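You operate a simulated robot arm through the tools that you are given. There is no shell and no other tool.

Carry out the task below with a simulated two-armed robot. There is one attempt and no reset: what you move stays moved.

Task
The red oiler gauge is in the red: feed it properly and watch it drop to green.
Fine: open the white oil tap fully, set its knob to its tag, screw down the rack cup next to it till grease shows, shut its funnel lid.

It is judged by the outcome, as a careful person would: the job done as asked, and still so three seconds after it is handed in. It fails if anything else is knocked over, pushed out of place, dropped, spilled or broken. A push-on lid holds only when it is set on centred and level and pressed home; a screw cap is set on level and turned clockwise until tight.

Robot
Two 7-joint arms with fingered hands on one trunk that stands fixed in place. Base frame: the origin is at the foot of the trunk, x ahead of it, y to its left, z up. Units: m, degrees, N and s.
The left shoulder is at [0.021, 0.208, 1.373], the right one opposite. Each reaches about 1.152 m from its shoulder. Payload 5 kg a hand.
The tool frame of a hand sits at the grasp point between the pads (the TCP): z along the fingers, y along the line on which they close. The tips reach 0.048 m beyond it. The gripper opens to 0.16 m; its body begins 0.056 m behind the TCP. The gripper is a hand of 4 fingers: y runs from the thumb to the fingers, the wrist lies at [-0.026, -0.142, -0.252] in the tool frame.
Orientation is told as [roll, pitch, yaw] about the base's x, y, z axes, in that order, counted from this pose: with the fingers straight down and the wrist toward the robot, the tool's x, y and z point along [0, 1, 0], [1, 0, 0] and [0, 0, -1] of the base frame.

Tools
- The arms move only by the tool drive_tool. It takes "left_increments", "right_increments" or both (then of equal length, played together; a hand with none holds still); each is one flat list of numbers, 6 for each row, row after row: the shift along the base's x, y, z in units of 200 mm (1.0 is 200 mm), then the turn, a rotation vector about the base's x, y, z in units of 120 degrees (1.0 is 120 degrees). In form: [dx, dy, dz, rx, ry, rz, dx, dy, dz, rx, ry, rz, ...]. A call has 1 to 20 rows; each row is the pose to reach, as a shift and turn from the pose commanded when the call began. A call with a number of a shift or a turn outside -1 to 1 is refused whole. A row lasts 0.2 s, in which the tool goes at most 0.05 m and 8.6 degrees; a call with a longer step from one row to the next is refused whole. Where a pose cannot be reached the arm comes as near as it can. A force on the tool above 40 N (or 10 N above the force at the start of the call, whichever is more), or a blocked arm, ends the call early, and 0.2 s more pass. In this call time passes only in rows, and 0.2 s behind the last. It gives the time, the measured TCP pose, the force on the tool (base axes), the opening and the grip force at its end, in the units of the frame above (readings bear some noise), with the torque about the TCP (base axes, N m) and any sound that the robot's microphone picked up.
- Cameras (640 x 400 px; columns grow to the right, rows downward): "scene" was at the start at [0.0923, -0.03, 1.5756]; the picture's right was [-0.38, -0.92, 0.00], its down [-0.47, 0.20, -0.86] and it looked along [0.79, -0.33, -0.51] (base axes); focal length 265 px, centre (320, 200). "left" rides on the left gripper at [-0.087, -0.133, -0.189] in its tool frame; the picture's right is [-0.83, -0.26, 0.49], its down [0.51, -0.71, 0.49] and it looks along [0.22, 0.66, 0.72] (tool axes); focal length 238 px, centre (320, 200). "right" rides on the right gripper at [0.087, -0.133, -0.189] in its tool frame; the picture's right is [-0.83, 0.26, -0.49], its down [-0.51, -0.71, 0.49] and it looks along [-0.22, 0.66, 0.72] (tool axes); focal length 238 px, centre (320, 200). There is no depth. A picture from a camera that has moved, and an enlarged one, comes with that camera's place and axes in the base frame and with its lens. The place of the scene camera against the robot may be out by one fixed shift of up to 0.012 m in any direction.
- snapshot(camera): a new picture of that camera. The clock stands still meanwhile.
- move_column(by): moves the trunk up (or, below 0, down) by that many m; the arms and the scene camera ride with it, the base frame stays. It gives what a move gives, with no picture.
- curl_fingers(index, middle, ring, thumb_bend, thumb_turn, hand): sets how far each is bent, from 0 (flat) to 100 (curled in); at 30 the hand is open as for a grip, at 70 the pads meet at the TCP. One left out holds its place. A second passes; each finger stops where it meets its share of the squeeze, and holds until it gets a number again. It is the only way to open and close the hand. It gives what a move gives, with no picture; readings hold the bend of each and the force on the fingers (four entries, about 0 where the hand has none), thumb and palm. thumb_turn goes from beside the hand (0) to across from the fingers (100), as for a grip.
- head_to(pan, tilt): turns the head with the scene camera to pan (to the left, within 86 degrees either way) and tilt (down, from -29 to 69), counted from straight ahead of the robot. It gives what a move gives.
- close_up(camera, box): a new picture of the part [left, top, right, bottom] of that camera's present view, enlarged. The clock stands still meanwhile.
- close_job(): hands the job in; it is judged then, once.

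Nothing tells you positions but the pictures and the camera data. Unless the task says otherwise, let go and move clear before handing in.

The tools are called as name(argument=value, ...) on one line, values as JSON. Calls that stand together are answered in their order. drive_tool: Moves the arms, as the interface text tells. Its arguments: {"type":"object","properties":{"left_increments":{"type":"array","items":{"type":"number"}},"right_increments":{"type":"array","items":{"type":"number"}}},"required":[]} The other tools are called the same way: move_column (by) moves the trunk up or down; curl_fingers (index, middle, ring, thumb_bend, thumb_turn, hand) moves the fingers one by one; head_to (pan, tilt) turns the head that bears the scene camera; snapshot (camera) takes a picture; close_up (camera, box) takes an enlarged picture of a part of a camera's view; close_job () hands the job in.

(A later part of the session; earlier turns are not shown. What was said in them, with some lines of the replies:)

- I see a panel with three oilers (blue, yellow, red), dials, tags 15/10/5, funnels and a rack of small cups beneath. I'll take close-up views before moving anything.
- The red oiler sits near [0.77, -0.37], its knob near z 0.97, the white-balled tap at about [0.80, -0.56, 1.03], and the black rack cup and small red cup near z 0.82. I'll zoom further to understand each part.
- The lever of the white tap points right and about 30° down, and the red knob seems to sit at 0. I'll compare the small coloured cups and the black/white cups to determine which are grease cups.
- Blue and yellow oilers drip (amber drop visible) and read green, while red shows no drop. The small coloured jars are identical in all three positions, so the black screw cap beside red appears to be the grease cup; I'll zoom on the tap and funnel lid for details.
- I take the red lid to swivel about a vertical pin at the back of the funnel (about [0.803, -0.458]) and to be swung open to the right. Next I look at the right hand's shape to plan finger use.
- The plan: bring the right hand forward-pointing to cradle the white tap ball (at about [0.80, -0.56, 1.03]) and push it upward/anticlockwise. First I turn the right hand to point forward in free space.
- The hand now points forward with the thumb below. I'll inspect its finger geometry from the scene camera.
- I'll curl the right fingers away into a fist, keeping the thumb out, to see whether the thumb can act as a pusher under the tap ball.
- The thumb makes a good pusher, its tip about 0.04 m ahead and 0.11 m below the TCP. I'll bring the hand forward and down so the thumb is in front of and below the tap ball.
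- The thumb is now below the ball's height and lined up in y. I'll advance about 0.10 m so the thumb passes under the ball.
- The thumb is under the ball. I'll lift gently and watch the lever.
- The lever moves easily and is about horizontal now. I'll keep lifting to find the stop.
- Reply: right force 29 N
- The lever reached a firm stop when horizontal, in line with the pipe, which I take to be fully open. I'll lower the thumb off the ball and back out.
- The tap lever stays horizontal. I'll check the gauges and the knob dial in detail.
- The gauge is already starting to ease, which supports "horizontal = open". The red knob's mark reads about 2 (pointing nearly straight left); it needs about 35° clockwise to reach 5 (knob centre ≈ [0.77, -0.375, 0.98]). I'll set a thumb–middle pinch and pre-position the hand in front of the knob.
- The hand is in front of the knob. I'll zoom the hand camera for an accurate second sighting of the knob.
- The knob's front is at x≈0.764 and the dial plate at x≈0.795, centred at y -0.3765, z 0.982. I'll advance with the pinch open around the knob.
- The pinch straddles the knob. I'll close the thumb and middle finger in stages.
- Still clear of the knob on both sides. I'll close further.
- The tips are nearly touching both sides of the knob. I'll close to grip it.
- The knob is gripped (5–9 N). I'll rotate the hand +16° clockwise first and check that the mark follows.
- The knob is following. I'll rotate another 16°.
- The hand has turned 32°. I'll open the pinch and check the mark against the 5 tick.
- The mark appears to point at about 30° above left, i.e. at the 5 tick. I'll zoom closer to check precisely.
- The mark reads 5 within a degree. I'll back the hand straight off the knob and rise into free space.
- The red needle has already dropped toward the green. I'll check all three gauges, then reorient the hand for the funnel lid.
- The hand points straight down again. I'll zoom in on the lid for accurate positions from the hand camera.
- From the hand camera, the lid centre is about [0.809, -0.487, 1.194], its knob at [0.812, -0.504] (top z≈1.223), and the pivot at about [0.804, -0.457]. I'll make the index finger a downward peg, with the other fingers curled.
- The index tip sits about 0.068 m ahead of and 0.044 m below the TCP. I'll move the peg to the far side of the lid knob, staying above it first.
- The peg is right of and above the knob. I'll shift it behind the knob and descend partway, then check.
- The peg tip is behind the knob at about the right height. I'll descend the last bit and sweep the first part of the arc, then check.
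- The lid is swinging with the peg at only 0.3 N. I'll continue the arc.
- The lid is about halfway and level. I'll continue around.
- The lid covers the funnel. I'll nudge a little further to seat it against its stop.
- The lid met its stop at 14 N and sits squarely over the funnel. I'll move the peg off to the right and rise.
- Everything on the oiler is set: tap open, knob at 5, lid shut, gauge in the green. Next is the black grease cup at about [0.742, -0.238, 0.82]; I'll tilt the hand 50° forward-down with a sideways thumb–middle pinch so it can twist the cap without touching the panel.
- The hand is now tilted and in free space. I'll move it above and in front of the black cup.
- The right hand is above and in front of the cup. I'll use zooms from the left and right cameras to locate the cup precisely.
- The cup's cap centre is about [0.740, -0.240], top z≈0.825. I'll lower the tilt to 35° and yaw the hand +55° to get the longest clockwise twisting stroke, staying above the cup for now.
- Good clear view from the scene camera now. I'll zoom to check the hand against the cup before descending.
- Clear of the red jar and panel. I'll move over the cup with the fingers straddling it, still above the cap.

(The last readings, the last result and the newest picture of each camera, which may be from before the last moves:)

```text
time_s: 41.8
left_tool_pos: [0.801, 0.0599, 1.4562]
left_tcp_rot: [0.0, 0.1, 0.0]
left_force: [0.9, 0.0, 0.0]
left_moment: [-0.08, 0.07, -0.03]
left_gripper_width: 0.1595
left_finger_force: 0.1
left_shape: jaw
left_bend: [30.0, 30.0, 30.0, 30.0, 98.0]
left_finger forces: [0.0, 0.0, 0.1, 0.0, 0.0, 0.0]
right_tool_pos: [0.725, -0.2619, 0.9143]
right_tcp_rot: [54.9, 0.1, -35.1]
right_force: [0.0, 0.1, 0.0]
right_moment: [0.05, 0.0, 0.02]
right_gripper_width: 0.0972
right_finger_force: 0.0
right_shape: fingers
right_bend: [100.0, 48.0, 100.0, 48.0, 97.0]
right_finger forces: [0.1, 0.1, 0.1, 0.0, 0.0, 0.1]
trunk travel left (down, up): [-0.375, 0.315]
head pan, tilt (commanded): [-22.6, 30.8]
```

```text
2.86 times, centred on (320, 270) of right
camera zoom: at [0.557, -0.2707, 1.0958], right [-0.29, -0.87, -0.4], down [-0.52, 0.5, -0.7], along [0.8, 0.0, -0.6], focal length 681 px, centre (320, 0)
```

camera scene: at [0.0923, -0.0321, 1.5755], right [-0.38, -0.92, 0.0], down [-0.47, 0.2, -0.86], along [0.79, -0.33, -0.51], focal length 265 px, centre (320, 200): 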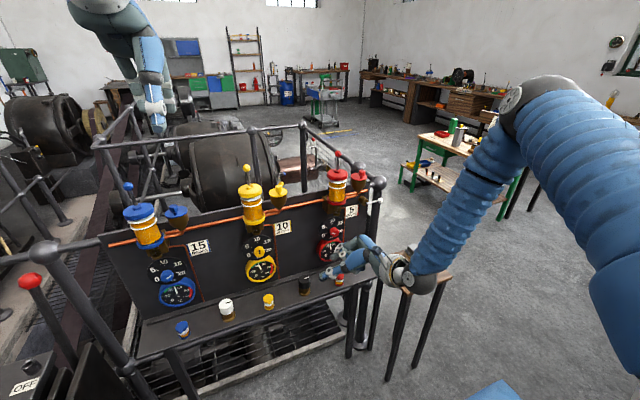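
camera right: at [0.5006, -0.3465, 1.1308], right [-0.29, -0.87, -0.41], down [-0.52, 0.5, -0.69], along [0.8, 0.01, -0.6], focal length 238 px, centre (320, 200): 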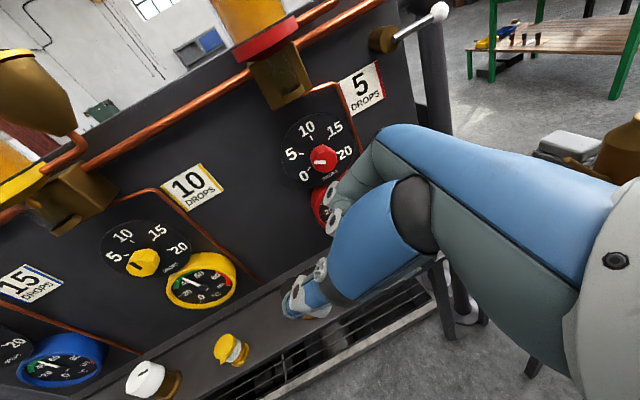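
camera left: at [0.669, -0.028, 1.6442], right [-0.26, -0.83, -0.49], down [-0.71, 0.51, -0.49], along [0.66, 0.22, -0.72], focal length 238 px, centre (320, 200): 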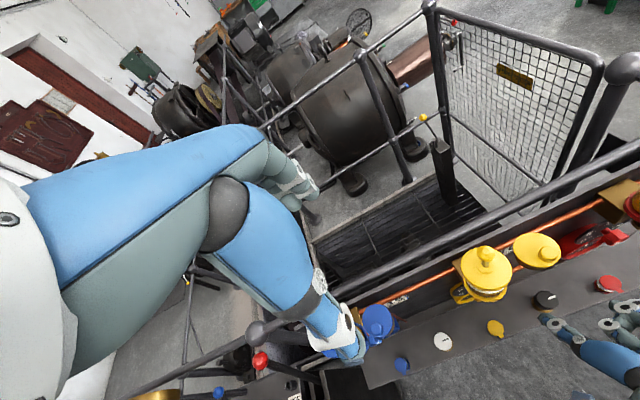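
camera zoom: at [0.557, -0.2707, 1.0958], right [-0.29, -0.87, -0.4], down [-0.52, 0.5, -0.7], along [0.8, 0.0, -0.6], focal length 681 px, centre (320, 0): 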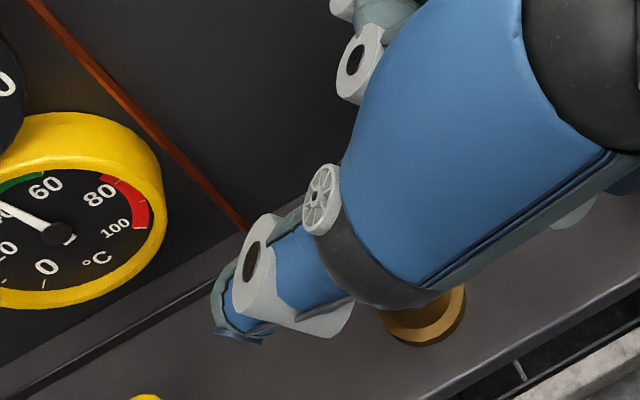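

The thumb and middle finger straddle the cap. I'll descend to cap height.

drive_tool(right_increments=[-0.01, 0, -0.1, 0, 0, 0, -0.015, 0, -0.2, 0, 0, 0, -0.015, 0, -0.3, 0, 0, 0, -0.015, 0, -0.39, 0, 0, 0])

close_up(camera="scene", box=[270, 230, 350, 310])

close_up(camera="left", box=[500, 260, 600, 340])

close_up(camera="right", box=[240, 200, 400, 340])

```text
time_s: 42.8
left_tool_pos: [0.7996, 0.0595, 1.4565]
left_tcp_rot: [0.0, 0.0, 0.0]
left_force: [0.9, -0.4, -0.2]
left_moment: [0.0, 0.0, 0.01]
left_gripper_width: 0.1596
left_finger_force: 0.0
left_shape: jaw
left_bend: [30.0, 30.0, 30.0, 30.0, 98.0]
left_finger forces: [0.1, 0.0, 0.0, 0.1, 0.0, 0.0]
right_tool_pos: [0.722, -0.2623, 0.8372]
right_tcp_rot: [55.1, 0.1, -35.1]
right_force: [0.8, 0.6, 0.8]
right_moment: [-0.02, 0.01, 0.03]
right_gripper_width: 0.0971
right_finger_force: 0.0
right_shape: fingers
right_bend: [100.0, 48.0, 100.0, 48.0, 97.0]
right_finger forces: [0.1, 0.0, 0.1, 0.0, 0.0, 0.0]
trunk travel left (down, up): [-0.375, 0.315]
head pan, tilt (commanded): [-22.6, 30.8]
```

```text
5.00 times, centred on (310, 270) of scene
camera zoom: at [0.093, -0.0301, 1.5755], right [-0.38, -0.92, 0.0], down [-0.47, 0.2, -0.86], along [0.79, -0.33, -0.51], focal length 1324 px, centre (370, -150)
```

zoom: 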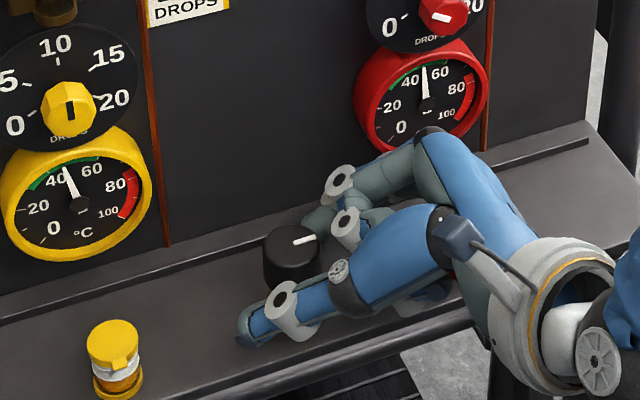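

```text
5.00 times, centred on (550, 300) of left
camera zoom: at [0.6687, -0.0281, 1.6445], right [-0.26, -0.83, -0.49], down [-0.71, 0.51, -0.49], along [0.66, 0.22, -0.72], focal length 1192 px, centre (-830, -300)
```

zoom: 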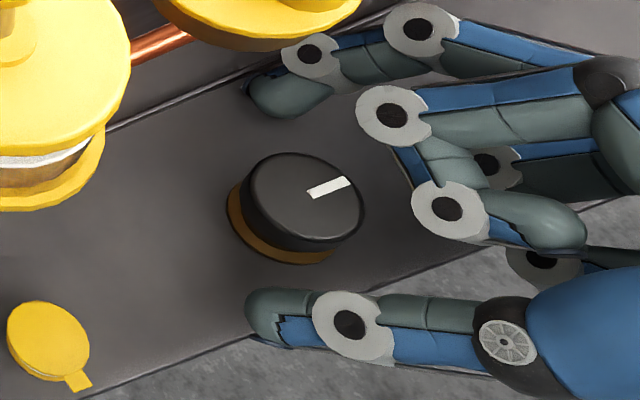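

```text
2.86 times, centred on (320, 270) of right
camera zoom: at [0.5539, -0.2713, 1.018], right [-0.29, -0.87, -0.41], down [-0.52, 0.5, -0.7], along [0.8, 0.01, -0.59], focal length 681 px, centre (320, 0)
```

zoom: 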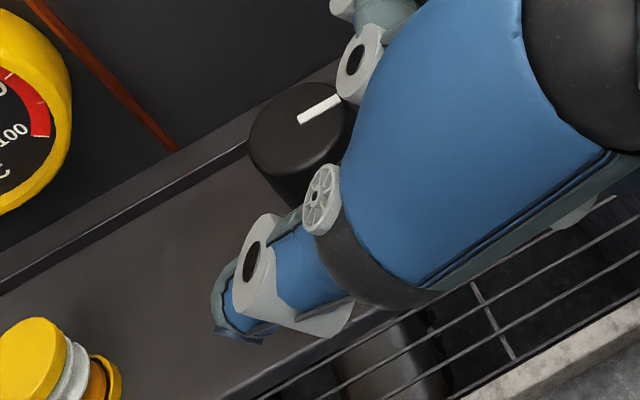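

The pinch is centred on the cap. I'll close on it.

curl_fingers(hand="right", middle=72, thumb_bend=72)

close_up(camera="left", box=[500, 260, 600, 340])

close_up(camera="scene", box=[270, 230, 350, 310])

```text
time_s: 43.8
left_tool_pos: [0.7998, 0.0599, 1.4573]
left_tcp_rot: [0.0, 0.0, 0.1]
left_force: [-0.6, 1.0, 0.1]
left_moment: [0.01, 0.01, -0.05]
left_gripper_width: 0.1594
left_finger_force: 0.0
left_shape: jaw
left_bend: [30.0, 30.0, 30.0, 30.0, 98.0]
left_finger forces: [0.0, 0.1, 0.0, 0.1, 0.0, 0.0]
right_tool_pos: [0.721, -0.2597, 0.837]
right_tcp_rot: [55.0, 0.0, -35.0]
right_force: [-2.9, 8.4, -6.1]
right_moment: [-0.26, -0.19, 0.2]
right_gripper_width: 0.0866
right_finger_force: 15.1
right_shape: fingers
right_bend: [100.0, 64.0, 100.0, 64.0, 97.0]
right_finger forces: [0.1, 10.6, 0.0, 0.0, 19.1, 0.1]
trunk travel left (down, up): [-0.375, 0.315]
head pan, tilt (commanded): [-22.6, 30.8]
```

```text
5.00 times, centred on (550, 300) of left
camera zoom: at [0.6682, -0.0271, 1.6447], right [-0.26, -0.83, -0.49], down [-0.71, 0.51, -0.49], along [0.66, 0.22, -0.72], focal length 1192 px, centre (-830, -300)
```

zoom: 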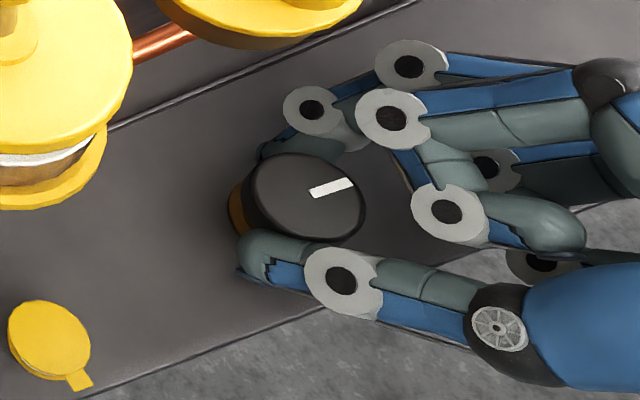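

```text
5.00 times, centred on (310, 270) of scene
camera zoom: at [0.0926, -0.0294, 1.5755], right [-0.38, -0.92, 0.0], down [-0.47, 0.2, -0.86], along [0.79, -0.33, -0.51], focal length 1324 px, centre (370, -150)
```

zoom: 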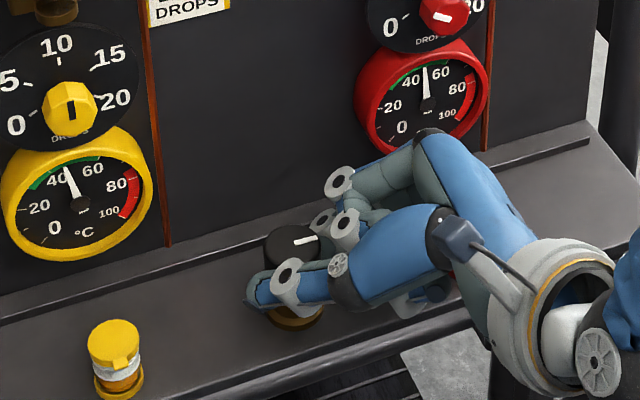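

The cap is gripped. I'll make a first partial clockwise turn (34°) about the cap axis and check.

drive_tool(right_increments=[-0.0165, 0.0135, 0, 0, 0, -0.0708, -0.0308, 0.0292, 0, 0, 0, -0.1417, -0.0426, 0.0469, 0, 0, 0, -0.2125, -0.0517, 0.0661, 0, 0, 0, -0.2833])

close_up(camera="left", box=[500, 260, 600, 340])

close_up(camera="scene", box=[270, 230, 350, 310])

```text
time_s: 44.8
left_tool_pos: [0.8016, 0.0613, 1.4557]
left_tcp_rot: [-0.1, 0.1, 0.0]
left_force: [0.4, -0.2, 0.3]
left_moment: [-0.06, 0.05, -0.01]
left_gripper_width: 0.1597
left_finger_force: 0.1
left_shape: jaw
left_bend: [30.0, 30.0, 30.0, 30.0, 98.0]
left_finger forces: [0.0, 0.0, 0.1, 0.0, 0.1, 0.0]
right_tool_pos: [0.7144, -0.2478, 0.8382]
right_tcp_rot: [55.0, 0.0, -69.2]
right_force: [12.2, 9.5, -6.5]
right_moment: [-0.24, -0.32, 0.25]
right_gripper_width: 0.086
right_finger_force: 13.7
right_shape: fingers
right_bend: [100.0, 63.0, 100.0, 65.0, 98.0]
right_finger forces: [0.0, 11.4, 0.0, 0.0, 16.2, 0.0]
trunk travel left (down, up): [-0.375, 0.315]
head pan, tilt (commanded): [-22.6, 30.8]
```

```text
5.00 times, centred on (550, 300) of left
camera zoom: at [0.6701, -0.0263, 1.6441], right [-0.26, -0.83, -0.49], down [-0.71, 0.51, -0.49], along [0.65, 0.22, -0.72], focal length 1192 px, centre (-830, -300)
```

zoom: 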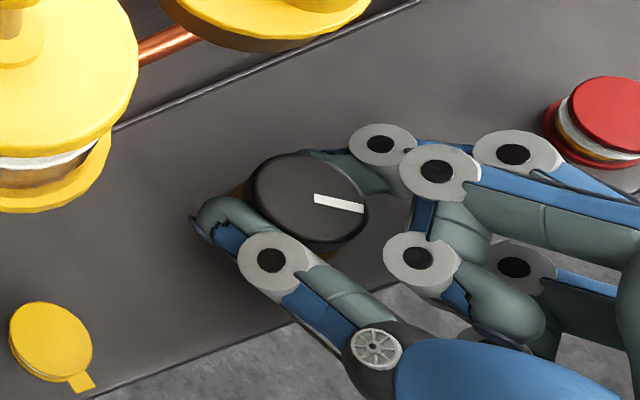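

```text
5.00 times, centred on (310, 270) of scene
camera zoom: at [0.0943, -0.0285, 1.5755], right [-0.38, -0.92, 0.0], down [-0.47, 0.2, -0.86], along [0.79, -0.33, -0.51], focal length 1324 px, centre (370, -150)
```

zoom: 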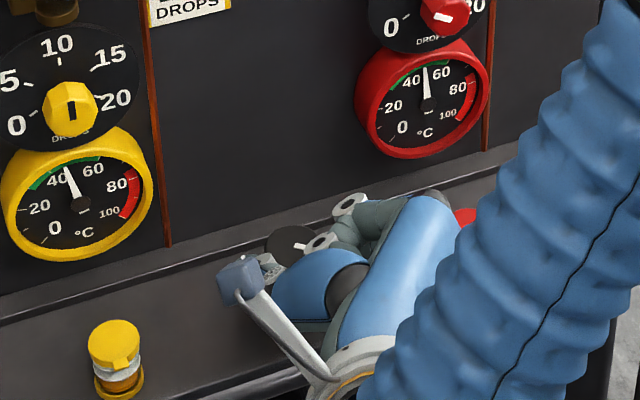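

The cap turns with the hand, confirming it is the screw cup. I'll finish the stroke with a slightly corrected axis.

drive_tool(right_increments=[0.009, 0.033, 0, 0, 0, -0.0708, 0.006, 0.054, 0, 0, 0, -0.1417, 0.006, 0.0755, 0, 0, 0, -0.2125, 0.009, 0.0965, 0, 0, 0, -0.2833, 0.0155, 0.1165, 0, 0, 0, -0.3542, 0.0245, 0.1355, 0, 0, 0, -0.425])

close_up(camera="left", box=[500, 260, 600, 340])

snapshot(camera="scene")

snapshot(camera="right")

```text
time_s: 46.2
left_tool_pos: [0.8012, 0.0581, 1.4559]
left_tcp_rot: [0.0, 0.2, 0.0]
left_force: [-0.7, 0.2, 0.1]
left_moment: [-0.05, 0.04, -0.03]
left_gripper_width: 0.1595
left_finger_force: 0.0
left_shape: jaw
left_bend: [30.0, 30.0, 30.0, 30.0, 98.0]
left_finger forces: [0.0, 0.1, 0.0, 0.0, 0.0, 0.1]
right_tool_pos: [0.7163, -0.2236, 0.8362]
right_tcp_rot: [54.9, 0.0, -120.3]
right_force: [11.3, -13.8, -3.7]
right_moment: [-0.73, -0.06, 0.16]
right_gripper_width: 0.0837
right_finger_force: 13.4
right_shape: fingers
right_bend: [100.0, 61.0, 100.0, 67.0, 98.0]
right_finger forces: [0.0, 16.8, 0.1, 0.0, 10.2, 0.0]
trunk travel left (down, up): [-0.375, 0.315]
head pan, tilt (commanded): [-22.6, 30.8]
```

```text
5.00 times, centred on (550, 300) of left
camera zoom: at [0.6695, -0.0287, 1.6442], right [-0.26, -0.83, -0.49], down [-0.71, 0.51, -0.49], along [0.66, 0.22, -0.72], focal length 1192 px, centre (-830, -300)
```

zoom: 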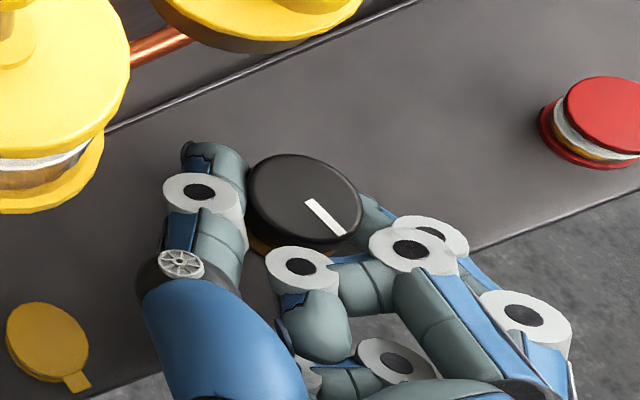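

```text
taken
camera scene: at [0.0938, -0.0304, 1.5755], right [-0.39, -0.92, 0.0], down [-0.47, 0.2, -0.86], along [0.79, -0.33, -0.51], focal length 265 px, centre (320, 200)
```

scene: 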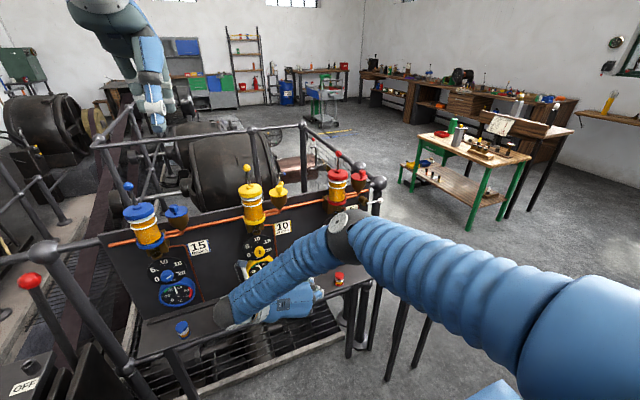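

```text
taken
camera right: at [0.6941, -0.0552, 1.0178], right [-0.89, 0.22, -0.4], down [0.45, 0.56, -0.7], along [0.07, -0.8, -0.59], focal length 238 px, centre (320, 200)
```

right: 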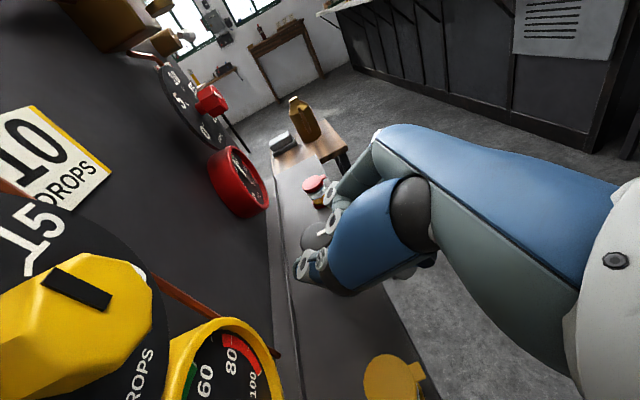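

The first 85° stroke went well (mark follows). I'll open, swing the hand back to the start angle, and inspect the cup.

curl_fingers(hand="right", middle=48, thumb_bend=48)

drive_tool(right_increments=[-0.029, -0.011, 0, 0, 0, 0.0708, -0.0365, -0.0345, 0, 0, 0, 0.1417, -0.04, -0.0585, 0, 0, 0, 0.2125, -0.04, -0.083, 0, 0, 0, 0.2833, -0.0365, -0.107, 0, 0, 0, 0.3542, -0.0295, -0.1305, 0, 0, 0, 0.425, -0.019, -0.1525, 0, 0, 0, 0.4958, -0.0055, -0.173, 0, 0, 0, 0.5667, 0.011, -0.191, 0, 0, 0, 0.6375, 0.03, -0.2065, 0, 0, 0, 0.7083])

close_up(camera="left", box=[500, 260, 600, 340])

close_up(camera="scene", box=[280, 250, 340, 310])

```text
time_s: 47.2
left_tool_pos: [0.8012, 0.0597, 1.4559]
left_tcp_rot: [0.0, 0.0, -0.1]
left_force: [-0.7, 0.0, -0.1]
left_moment: [0.0, 0.02, -0.02]
left_gripper_width: 0.1595
left_finger_force: 0.2
left_shape: jaw
left_bend: [30.0, 30.0, 30.0, 30.0, 98.0]
left_finger forces: [0.1, 0.0, 0.0, 0.1, 0.0, 0.1]
right_tool_pos: [0.7178, -0.2215, 0.8373]
right_tcp_rot: [55.0, 0.0, -120.0]
right_force: [0.3, 0.1, 1.1]
right_moment: [-0.02, -0.01, -0.01]
right_gripper_width: 0.0971
right_finger_force: 0.1
right_shape: fingers
right_bend: [100.0, 48.0, 100.0, 48.0, 98.0]
right_finger forces: [0.1, 0.0, 0.0, 0.0, 0.0, 0.0]
trunk travel left (down, up): [-0.375, 0.315]
head pan, tilt (commanded): [-22.6, 30.8]
```

```text
time_s: 49.4
left_tool_pos: [0.7999, 0.0583, 1.4576]
left_tcp_rot: [0.0, 0.0, 0.0]
left_force: [0.5, -0.8, 0.3]
left_moment: [0.07, -0.01, 0.03]
left_gripper_width: 0.1597
left_finger_force: 0.0
left_shape: jaw
left_bend: [30.0, 30.0, 30.0, 30.0, 98.0]
left_finger forces: [0.0, 0.1, 0.0, 0.1, 0.1, 0.0]
right_tool_pos: [0.7221, -0.2636, 0.8368]
right_tcp_rot: [55.0, 0.0, -34.9]
right_force: [0.1, 0.1, -0.9]
right_moment: [0.05, -0.05, -0.07]
right_gripper_width: 0.0972
right_finger_force: 0.1
right_shape: fingers
right_bend: [100.0, 48.0, 100.0, 48.0, 98.0]
right_finger forces: [0.0, 0.0, 0.0, 0.0, 0.0, 0.0]
trunk travel left (down, up): [-0.375, 0.315]
head pan, tilt (commanded): [-22.6, 30.8]
```

```text
5.00 times, centred on (550, 300) of left
camera zoom: at [0.668, -0.0291, 1.6447], right [-0.26, -0.83, -0.49], down [-0.71, 0.51, -0.49], along [0.66, 0.22, -0.72], focal length 1192 px, centre (-830, -300)
```

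zoom: 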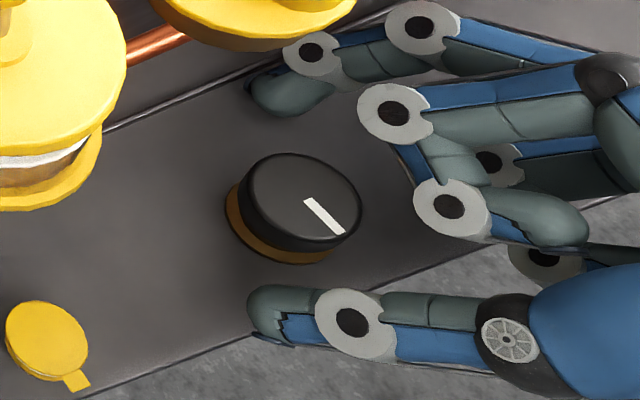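

```text
6.67 times, centred on (310, 280) of scene
camera zoom: at [0.0925, -0.0311, 1.5755], right [-0.38, -0.92, 0.0], down [-0.47, 0.2, -0.86], along [0.79, -0.33, -0.51], focal length 1766 px, centre (387, -333)
```

zoom: 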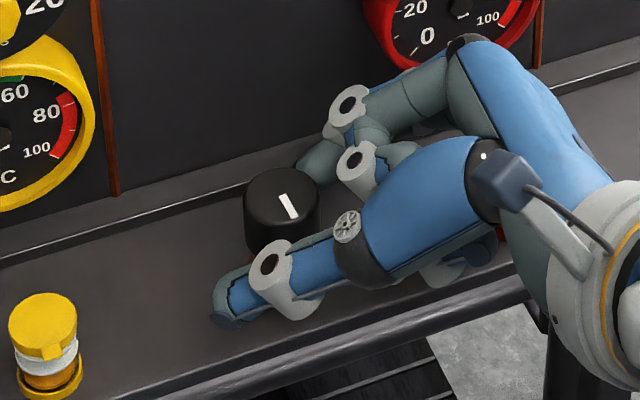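

The index mark turned a quarter and the cap is holding. I'll run a second stroke with the hand a few millimetres further back.

curl_fingers(hand="right", middle=72, thumb_bend=72)

drive_tool(right_increments=[-0.019, 0.0155, 0, 0, 0, -0.0708, -0.0355, 0.0335, 0, 0, 0, -0.1417, -0.049, 0.054, 0, 0, 0, -0.2125, -0.0595, 0.076, 0, 0, 0, -0.2833, -0.0665, 0.0995, 0, 0, 0, -0.3542, -0.07, 0.1235, 0, 0, 0, -0.425, -0.07, 0.148, 0, 0, 0, -0.4958, -0.0665, 0.172, 0, 0, 0, -0.5667, -0.059, 0.1955, 0, 0, 0, -0.6375, -0.0485, 0.2175, 0, 0, 0, -0.7083])

close_up(camera="left", box=[500, 260, 600, 340])

```text
time_s: 50.4
left_tool_pos: [0.8, 0.0591, 1.4567]
left_tcp_rot: [0.0, 0.0, 0.0]
left_force: [0.2, 0.2, -0.2]
left_moment: [-0.01, 0.01, 0.02]
left_gripper_width: 0.1595
left_finger_force: 0.1
left_shape: jaw
left_bend: [30.0, 30.0, 30.0, 30.0, 98.0]
left_finger forces: [0.1, 0.0, 0.0, 0.0, 0.1, 0.0]
right_tool_pos: [0.721, -0.262, 0.8366]
right_tcp_rot: [54.9, 0.1, -34.9]
right_force: [-5.6, 11.0, -8.6]
right_moment: [-0.25, -0.14, 0.26]
right_gripper_width: 0.0872
right_finger_force: 15.3
right_shape: fingers
right_bend: [100.0, 64.0, 100.0, 64.0, 97.0]
right_finger forces: [0.1, 9.6, 0.0, 0.0, 20.9, 0.0]
trunk travel left (down, up): [-0.375, 0.315]
head pan, tilt (commanded): [-22.6, 30.8]
```

```text
time_s: 52.6
left_tool_pos: [0.8008, 0.0576, 1.4562]
left_tcp_rot: [0.0, 0.1, 0.0]
left_force: [-0.2, 1.0, -0.2]
left_moment: [-0.06, 0.0, -0.06]
left_gripper_width: 0.1598
left_finger_force: 0.0
left_shape: jaw
left_bend: [30.0, 30.0, 30.0, 30.0, 98.0]
left_finger forces: [0.1, 0.0, 0.0, 0.0, 0.0, 0.1]
right_tool_pos: [0.712, -0.2203, 0.8363]
right_tcp_rot: [54.8, 0.1, -120.2]
right_force: [5.6, -9.3, -5.9]
right_moment: [-0.6, 0.18, 0.04]
right_gripper_width: 0.0842
right_finger_force: 12.8
right_shape: fingers
right_bend: [100.0, 61.0, 100.0, 66.0, 98.0]
right_finger forces: [0.0, 14.7, 0.0, 0.0, 11.1, 0.0]
trunk travel left (down, up): [-0.375, 0.315]
head pan, tilt (commanded): [-22.6, 30.8]
```

```text
5.00 times, centred on (550, 300) of left
camera zoom: at [0.6689, -0.0283, 1.6444], right [-0.26, -0.83, -0.49], down [-0.71, 0.51, -0.49], along [0.66, 0.22, -0.72], focal length 1192 px, centre (-830, -300)
```

zoom: 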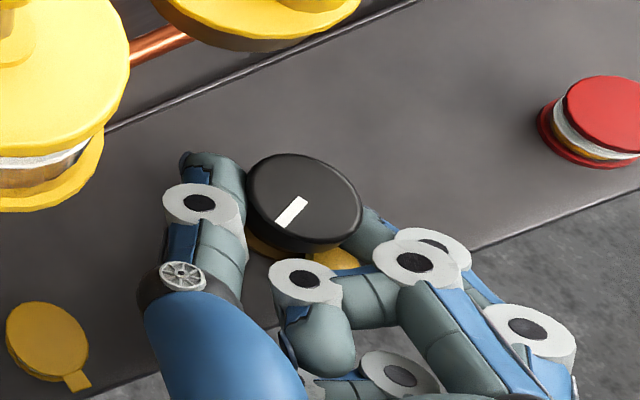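

The mark has turned further and a brighter yellow patch appears beneath the cap. I'll zoom in to see whether that is grease.

close_up(camera="left", box=[542, 288, 582, 322])

close_up(camera="right", box=[270, 190, 370, 300])

```text
11.76 times, centred on (562, 305) of left
camera zoom: at [0.6689, -0.0283, 1.6444], right [-0.26, -0.83, -0.49], down [-0.71, 0.51, -0.49], along [0.66, 0.22, -0.72], focal length 2804 px, centre (-2527, -1035)
```

zoom: 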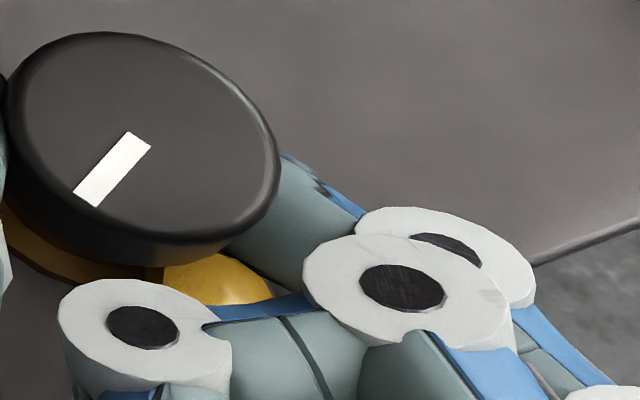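

```text
3.64 times, centred on (320, 245) of right
camera zoom: at [0.6894, -0.0527, 1.0179], right [-0.89, 0.22, -0.4], down [0.45, 0.56, -0.7], along [0.07, -0.8, -0.59], focal length 867 px, centre (320, 36)
```

zoom: 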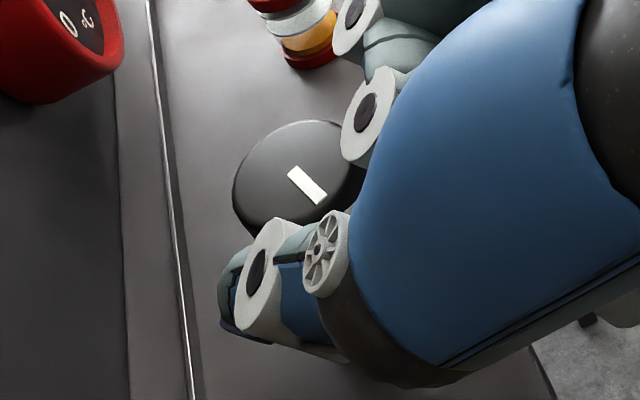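

A rounded yellow bead of grease has appeared at the cup's base, so I stop turning. I'll release, lift clear of the cap, and swing away.

curl_fingers(hand="right", middle=46, thumb_bend=46)

drive_tool(right_increments=[-0.01, 0, 0.08, 0, 0, 0, -0.02, 0, 0.16, 0, 0, 0, -0.03, 0.0, 0.25, 0, 0, 0, -0.06, -0.02, 0.28, 0, 0, 0.0708, -0.09, -0.05, 0.28, 0, 0, 0.1417, -0.12, -0.09, 0.28, 0, 0, 0.2125, -0.15, -0.13, 0.28, 0, 0, 0.2833, -0.18, -0.17, 0.3, 0, 0, 0.3542, -0.21, -0.21, 0.33, 0, 0, 0.425, -0.24, -0.26, 0.36, 0, 0, 0.4958, -0.27, -0.32, 0.4, 0, 0, 0.5667, -0.3, -0.38, 0.45, 0, 0, 0.6375, -0.34, -0.45, 0.5, 0, 0, 0.7083])

close_up(camera="left", box=[500, 260, 600, 340])

snapshot(camera="scene")

close_up(camera="scene", box=[285, 260, 330, 305])

```text
time_s: 53.6
left_tool_pos: [0.8005, 0.0601, 1.4551]
left_tcp_rot: [0.0, -0.1, 0.1]
left_force: [-0.7, 0.4, -0.1]
left_moment: [0.02, -0.01, 0.02]
left_gripper_width: 0.1599
left_finger_force: 0.0
left_shape: jaw
left_bend: [30.0, 30.0, 30.0, 30.0, 98.0]
left_finger forces: [0.1, 0.1, 0.1, 0.1, 0.0, 0.0]
right_tool_pos: [0.7117, -0.2182, 0.8381]
right_tcp_rot: [55.0, 0.0, -120.0]
right_force: [-0.6, -0.6, -0.4]
right_moment: [-0.02, 0.06, 0.01]
right_gripper_width: 0.0987
right_finger_force: 0.2
right_shape: fingers
right_bend: [100.0, 46.0, 100.0, 46.0, 98.0]
right_finger forces: [0.0, 0.1, 0.0, 0.0, 0.0, 0.0]
trunk travel left (down, up): [-0.375, 0.315]
head pan, tilt (commanded): [-22.6, 30.8]
```

```text
time_s: 56.4
left_tool_pos: [0.7999, 0.0571, 1.4566]
left_tcp_rot: [0.1, 0.0, 0.2]
left_force: [0.7, -0.8, 0.2]
left_moment: [0.13, -0.05, 0.04]
left_gripper_width: 0.1598
left_finger_force: 0.0
left_shape: jaw
left_bend: [30.0, 30.0, 30.0, 30.0, 98.0]
left_finger forces: [0.1, 0.0, 0.0, 0.0, 0.0, 0.1]
right_tool_pos: [0.6443, -0.3094, 0.938]
right_tcp_rot: [55.0, 0.0, -34.9]
right_force: [-0.5, 1.3, 0.3]
right_moment: [-0.01, -0.01, -0.04]
right_gripper_width: 0.0985
right_finger_force: 0.1
right_shape: fingers
right_bend: [100.0, 46.0, 100.0, 46.0, 98.0]
right_finger forces: [0.1, 0.0, 0.1, 0.0, 0.1, 0.0]
trunk travel left (down, up): [-0.375, 0.315]
head pan, tilt (commanded): [-22.6, 30.8]
```

```text
5.00 times, centred on (550, 300) of left
camera zoom: at [0.6669, -0.03, 1.6453], right [-0.26, -0.83, -0.49], down [-0.71, 0.51, -0.49], along [0.66, 0.22, -0.72], focal length 1192 px, centre (-830, -300)
```

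zoom: 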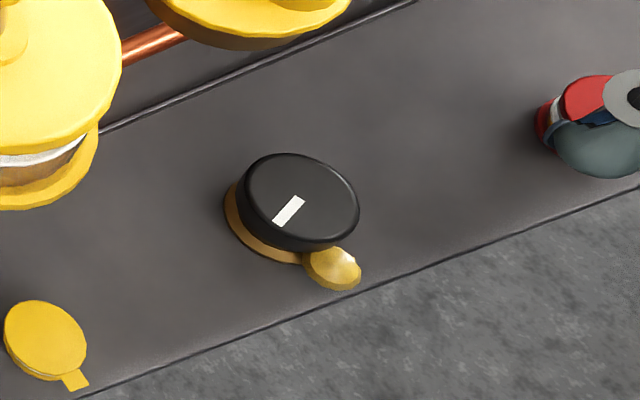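

```text
taken
camera scene: at [0.0916, -0.0317, 1.5756], right [-0.38, -0.92, 0.0], down [-0.47, 0.2, -0.86], along [0.79, -0.33, -0.51], focal length 265 px, centre (320, 200)
```

scene: 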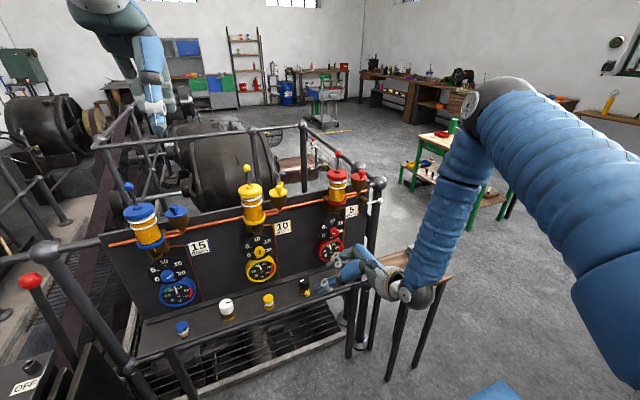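

```text
8.89 times, centred on (308, 282) of scene
camera zoom: at [0.0916, -0.0317, 1.5756], right [-0.38, -0.92, 0.0], down [-0.47, 0.2, -0.86], along [0.79, -0.33, -0.51], focal length 2354 px, centre (431, -533)
```

zoom: 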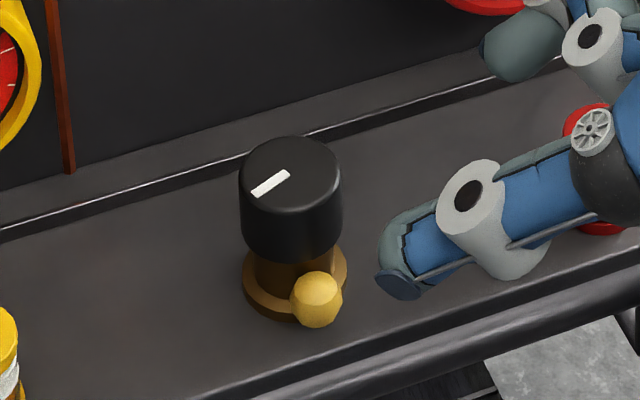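

A clear bead of grease shows at the cup's base. I'll withdraw the right hand back and up, away from everything.

drive_tool(right_increments=[-0.12, 0, 0.1, 0, 0, 0, -0.25, 0, 0.22, 0, 0, 0, -0.38, -0.03, 0.36, 0, 0, 0, -0.48, -0.08, 0.5, 0, 0, 0, -0.55, -0.15, 0.65, 0, 0, 0, -0.6, -0.22, 0.8, 0, 0, 0, -0.6, -0.3, 0.95, 0, 0, 0])

snapshot(camera="scene")

close_up(camera="scene", box=[280, 150, 400, 310])

close_up(camera="scene", box=[310, 205, 360, 270])

close_up(camera="scene", box=[130, 210, 300, 345])

```text
time_s: 58.0
left_tool_pos: [0.7982, 0.0593, 1.4569]
left_tcp_rot: [0.0, 0.0, 0.0]
left_force: [0.0, 0.2, -0.2]
left_moment: [-0.04, -0.06, 0.03]
left_gripper_width: 0.1596
left_finger_force: 0.1
left_shape: jaw
left_bend: [30.0, 30.0, 30.0, 30.0, 98.0]
left_finger forces: [0.0, 0.0, 0.0, 0.0, 0.0, 0.0]
right_tool_pos: [0.5225, -0.3685, 1.1286]
right_tcp_rot: [55.0, 0.1, -35.0]
right_force: [-0.4, -0.2, -0.1]
right_moment: [-0.01, -0.03, -0.06]
right_gripper_width: 0.0989
right_finger_force: 0.0
right_shape: fingers
right_bend: [100.0, 46.0, 100.0, 46.0, 98.0]
right_finger forces: [0.0, 0.0, 0.0, 0.0, 0.1, 0.0]
trunk travel left (down, up): [-0.375, 0.315]
head pan, tilt (commanded): [-22.6, 30.8]
```

```text
taken
camera scene: at [0.091, -0.0297, 1.5757], right [-0.38, -0.92, 0.0], down [-0.47, 0.2, -0.86], along [0.79, -0.33, -0.51], focal length 265 px, centre (320, 200)
```

scene: 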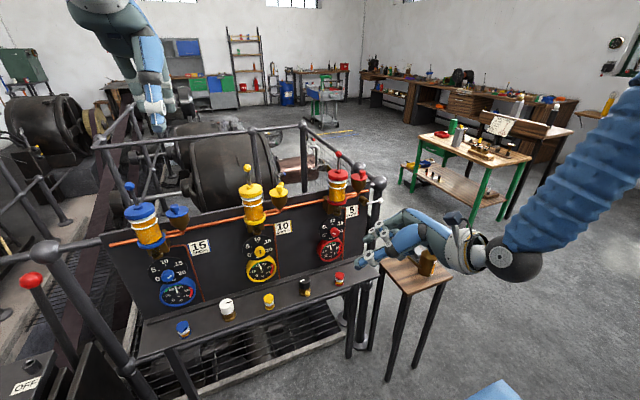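

```text
2.50 times, centred on (340, 230) of scene
camera zoom: at [0.091, -0.0297, 1.5757], right [-0.38, -0.92, 0.0], down [-0.47, 0.2, -0.86], along [0.79, -0.33, -0.51], focal length 662 px, centre (270, 125)
```

zoom: 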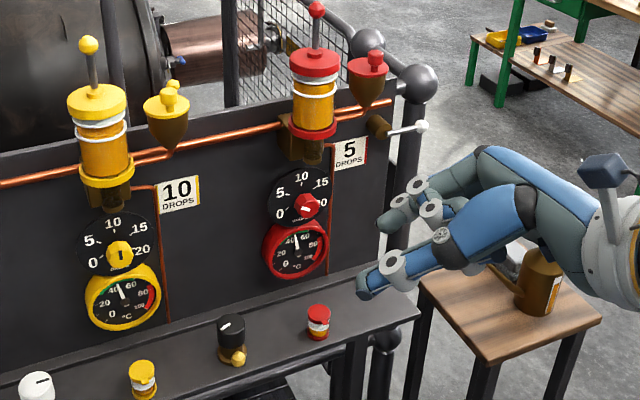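

```text
6.15 times, centred on (335, 238) of scene
camera zoom: at [0.091, -0.0297, 1.5757], right [-0.38, -0.92, 0.0], down [-0.47, 0.2, -0.86], along [0.79, -0.33, -0.51], focal length 1630 px, centre (228, -31)
```

zoom: 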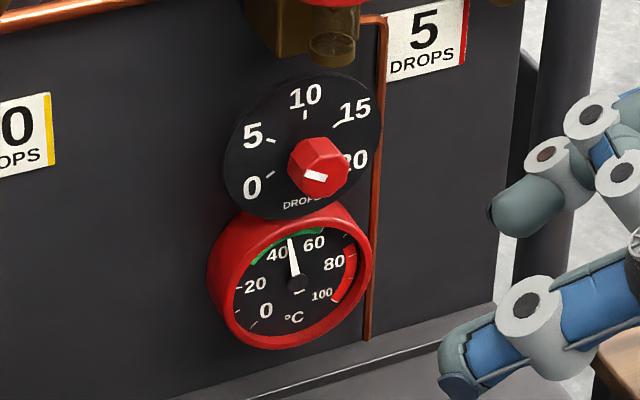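

```text
2.96 times, centred on (215, 278) of scene
camera zoom: at [0.091, -0.0297, 1.5757], right [-0.38, -0.92, 0.0], down [-0.47, 0.2, -0.86], along [0.79, -0.33, -0.51], focal length 785 px, centre (631, -30)
```

zoom: 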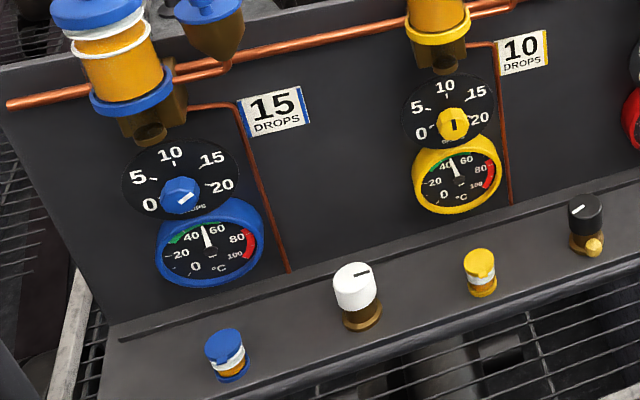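

The red gauge sits in the green, the knob is on 5, and the grease bead shows. I'll do a last close check on the tap, lid and grease cup.

close_up(camera="scene", box=[340, 155, 395, 220])

close_up(camera="scene", box=[285, 260, 355, 310])

close_up(camera="scene", box=[310, 160, 360, 230])

```text
6.15 times, centred on (368, 188) of scene
camera zoom: at [0.091, -0.0297, 1.5757], right [-0.38, -0.92, 0.0], down [-0.47, 0.2, -0.86], along [0.79, -0.33, -0.51], focal length 1630 px, centre (28, 277)
```

zoom: 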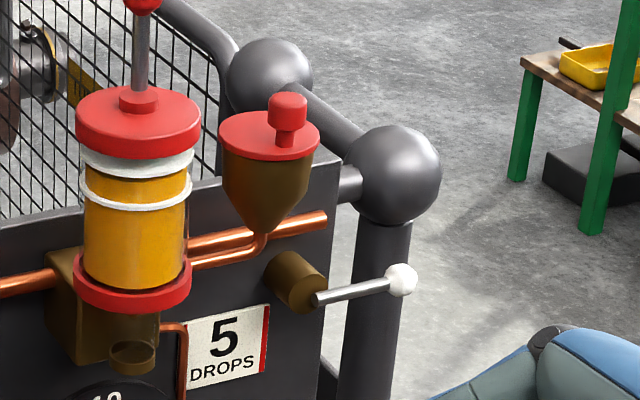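

```text
8.00 times, centred on (320, 285) of scene
camera zoom: at [0.091, -0.0297, 1.5757], right [-0.38, -0.92, 0.0], down [-0.47, 0.2, -0.86], along [0.79, -0.33, -0.51], focal length 2119 px, centre (320, -480)
```

zoom: 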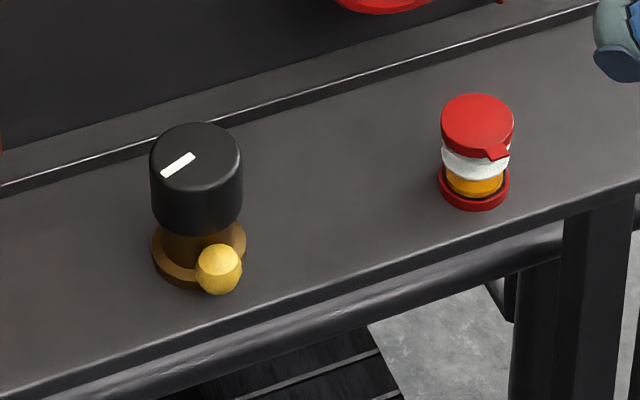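

```text
5.71 times, centred on (335, 195) of scene
camera zoom: at [0.091, -0.0297, 1.5757], right [-0.38, -0.92, 0.0], down [-0.47, 0.2, -0.86], along [0.79, -0.33, -0.51], focal length 1513 px, centre (234, 229)
```

zoom: 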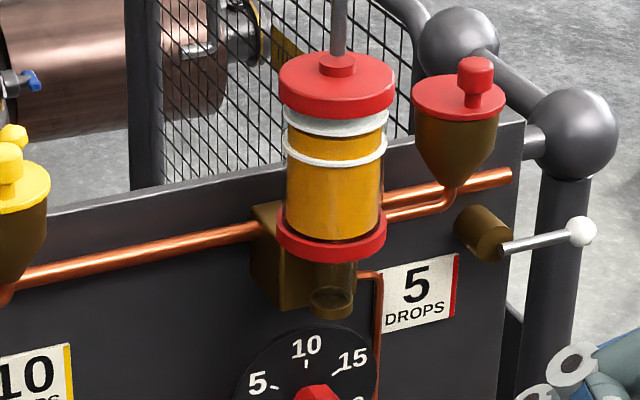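

Tap lever in line with the pipe, funnel lid shut squarely, knob on 5, grease bead showing, gauge in the green, and the hands are clear of everything. I'm handing the job in.

close_job()

```text
The job is handed in.
```

The red oiler is fed and its gauge has dropped from about 85 °C to about 47 °C, well inside the green. The job is handed in; I haven't seen the verdict.

- **White oil tap:** it started about 30° short. I pushed the lever up to its stop, where it lies in line with the pipe, and took that as fully open. The gauges began falling soon after.
- **Red knob:** I turned it from about 2 to 5 drops, matching its tag.
- **Grease cup:** I took "the rack cup next to it" to mean the black screw cap to the left of the red oiler. About half a turn clockwise brought a bead of grease out at its base, and I stopped there.
- **Red funnel lid:** I swung it shut against its stop, and it sits square over the funnel.

The blue and yellow gauges also fell, from around 60 °C to around 45 °C, because they share the same oil line. Both are still in the green. Nothing else was moved or knocked, and both hands are clear.
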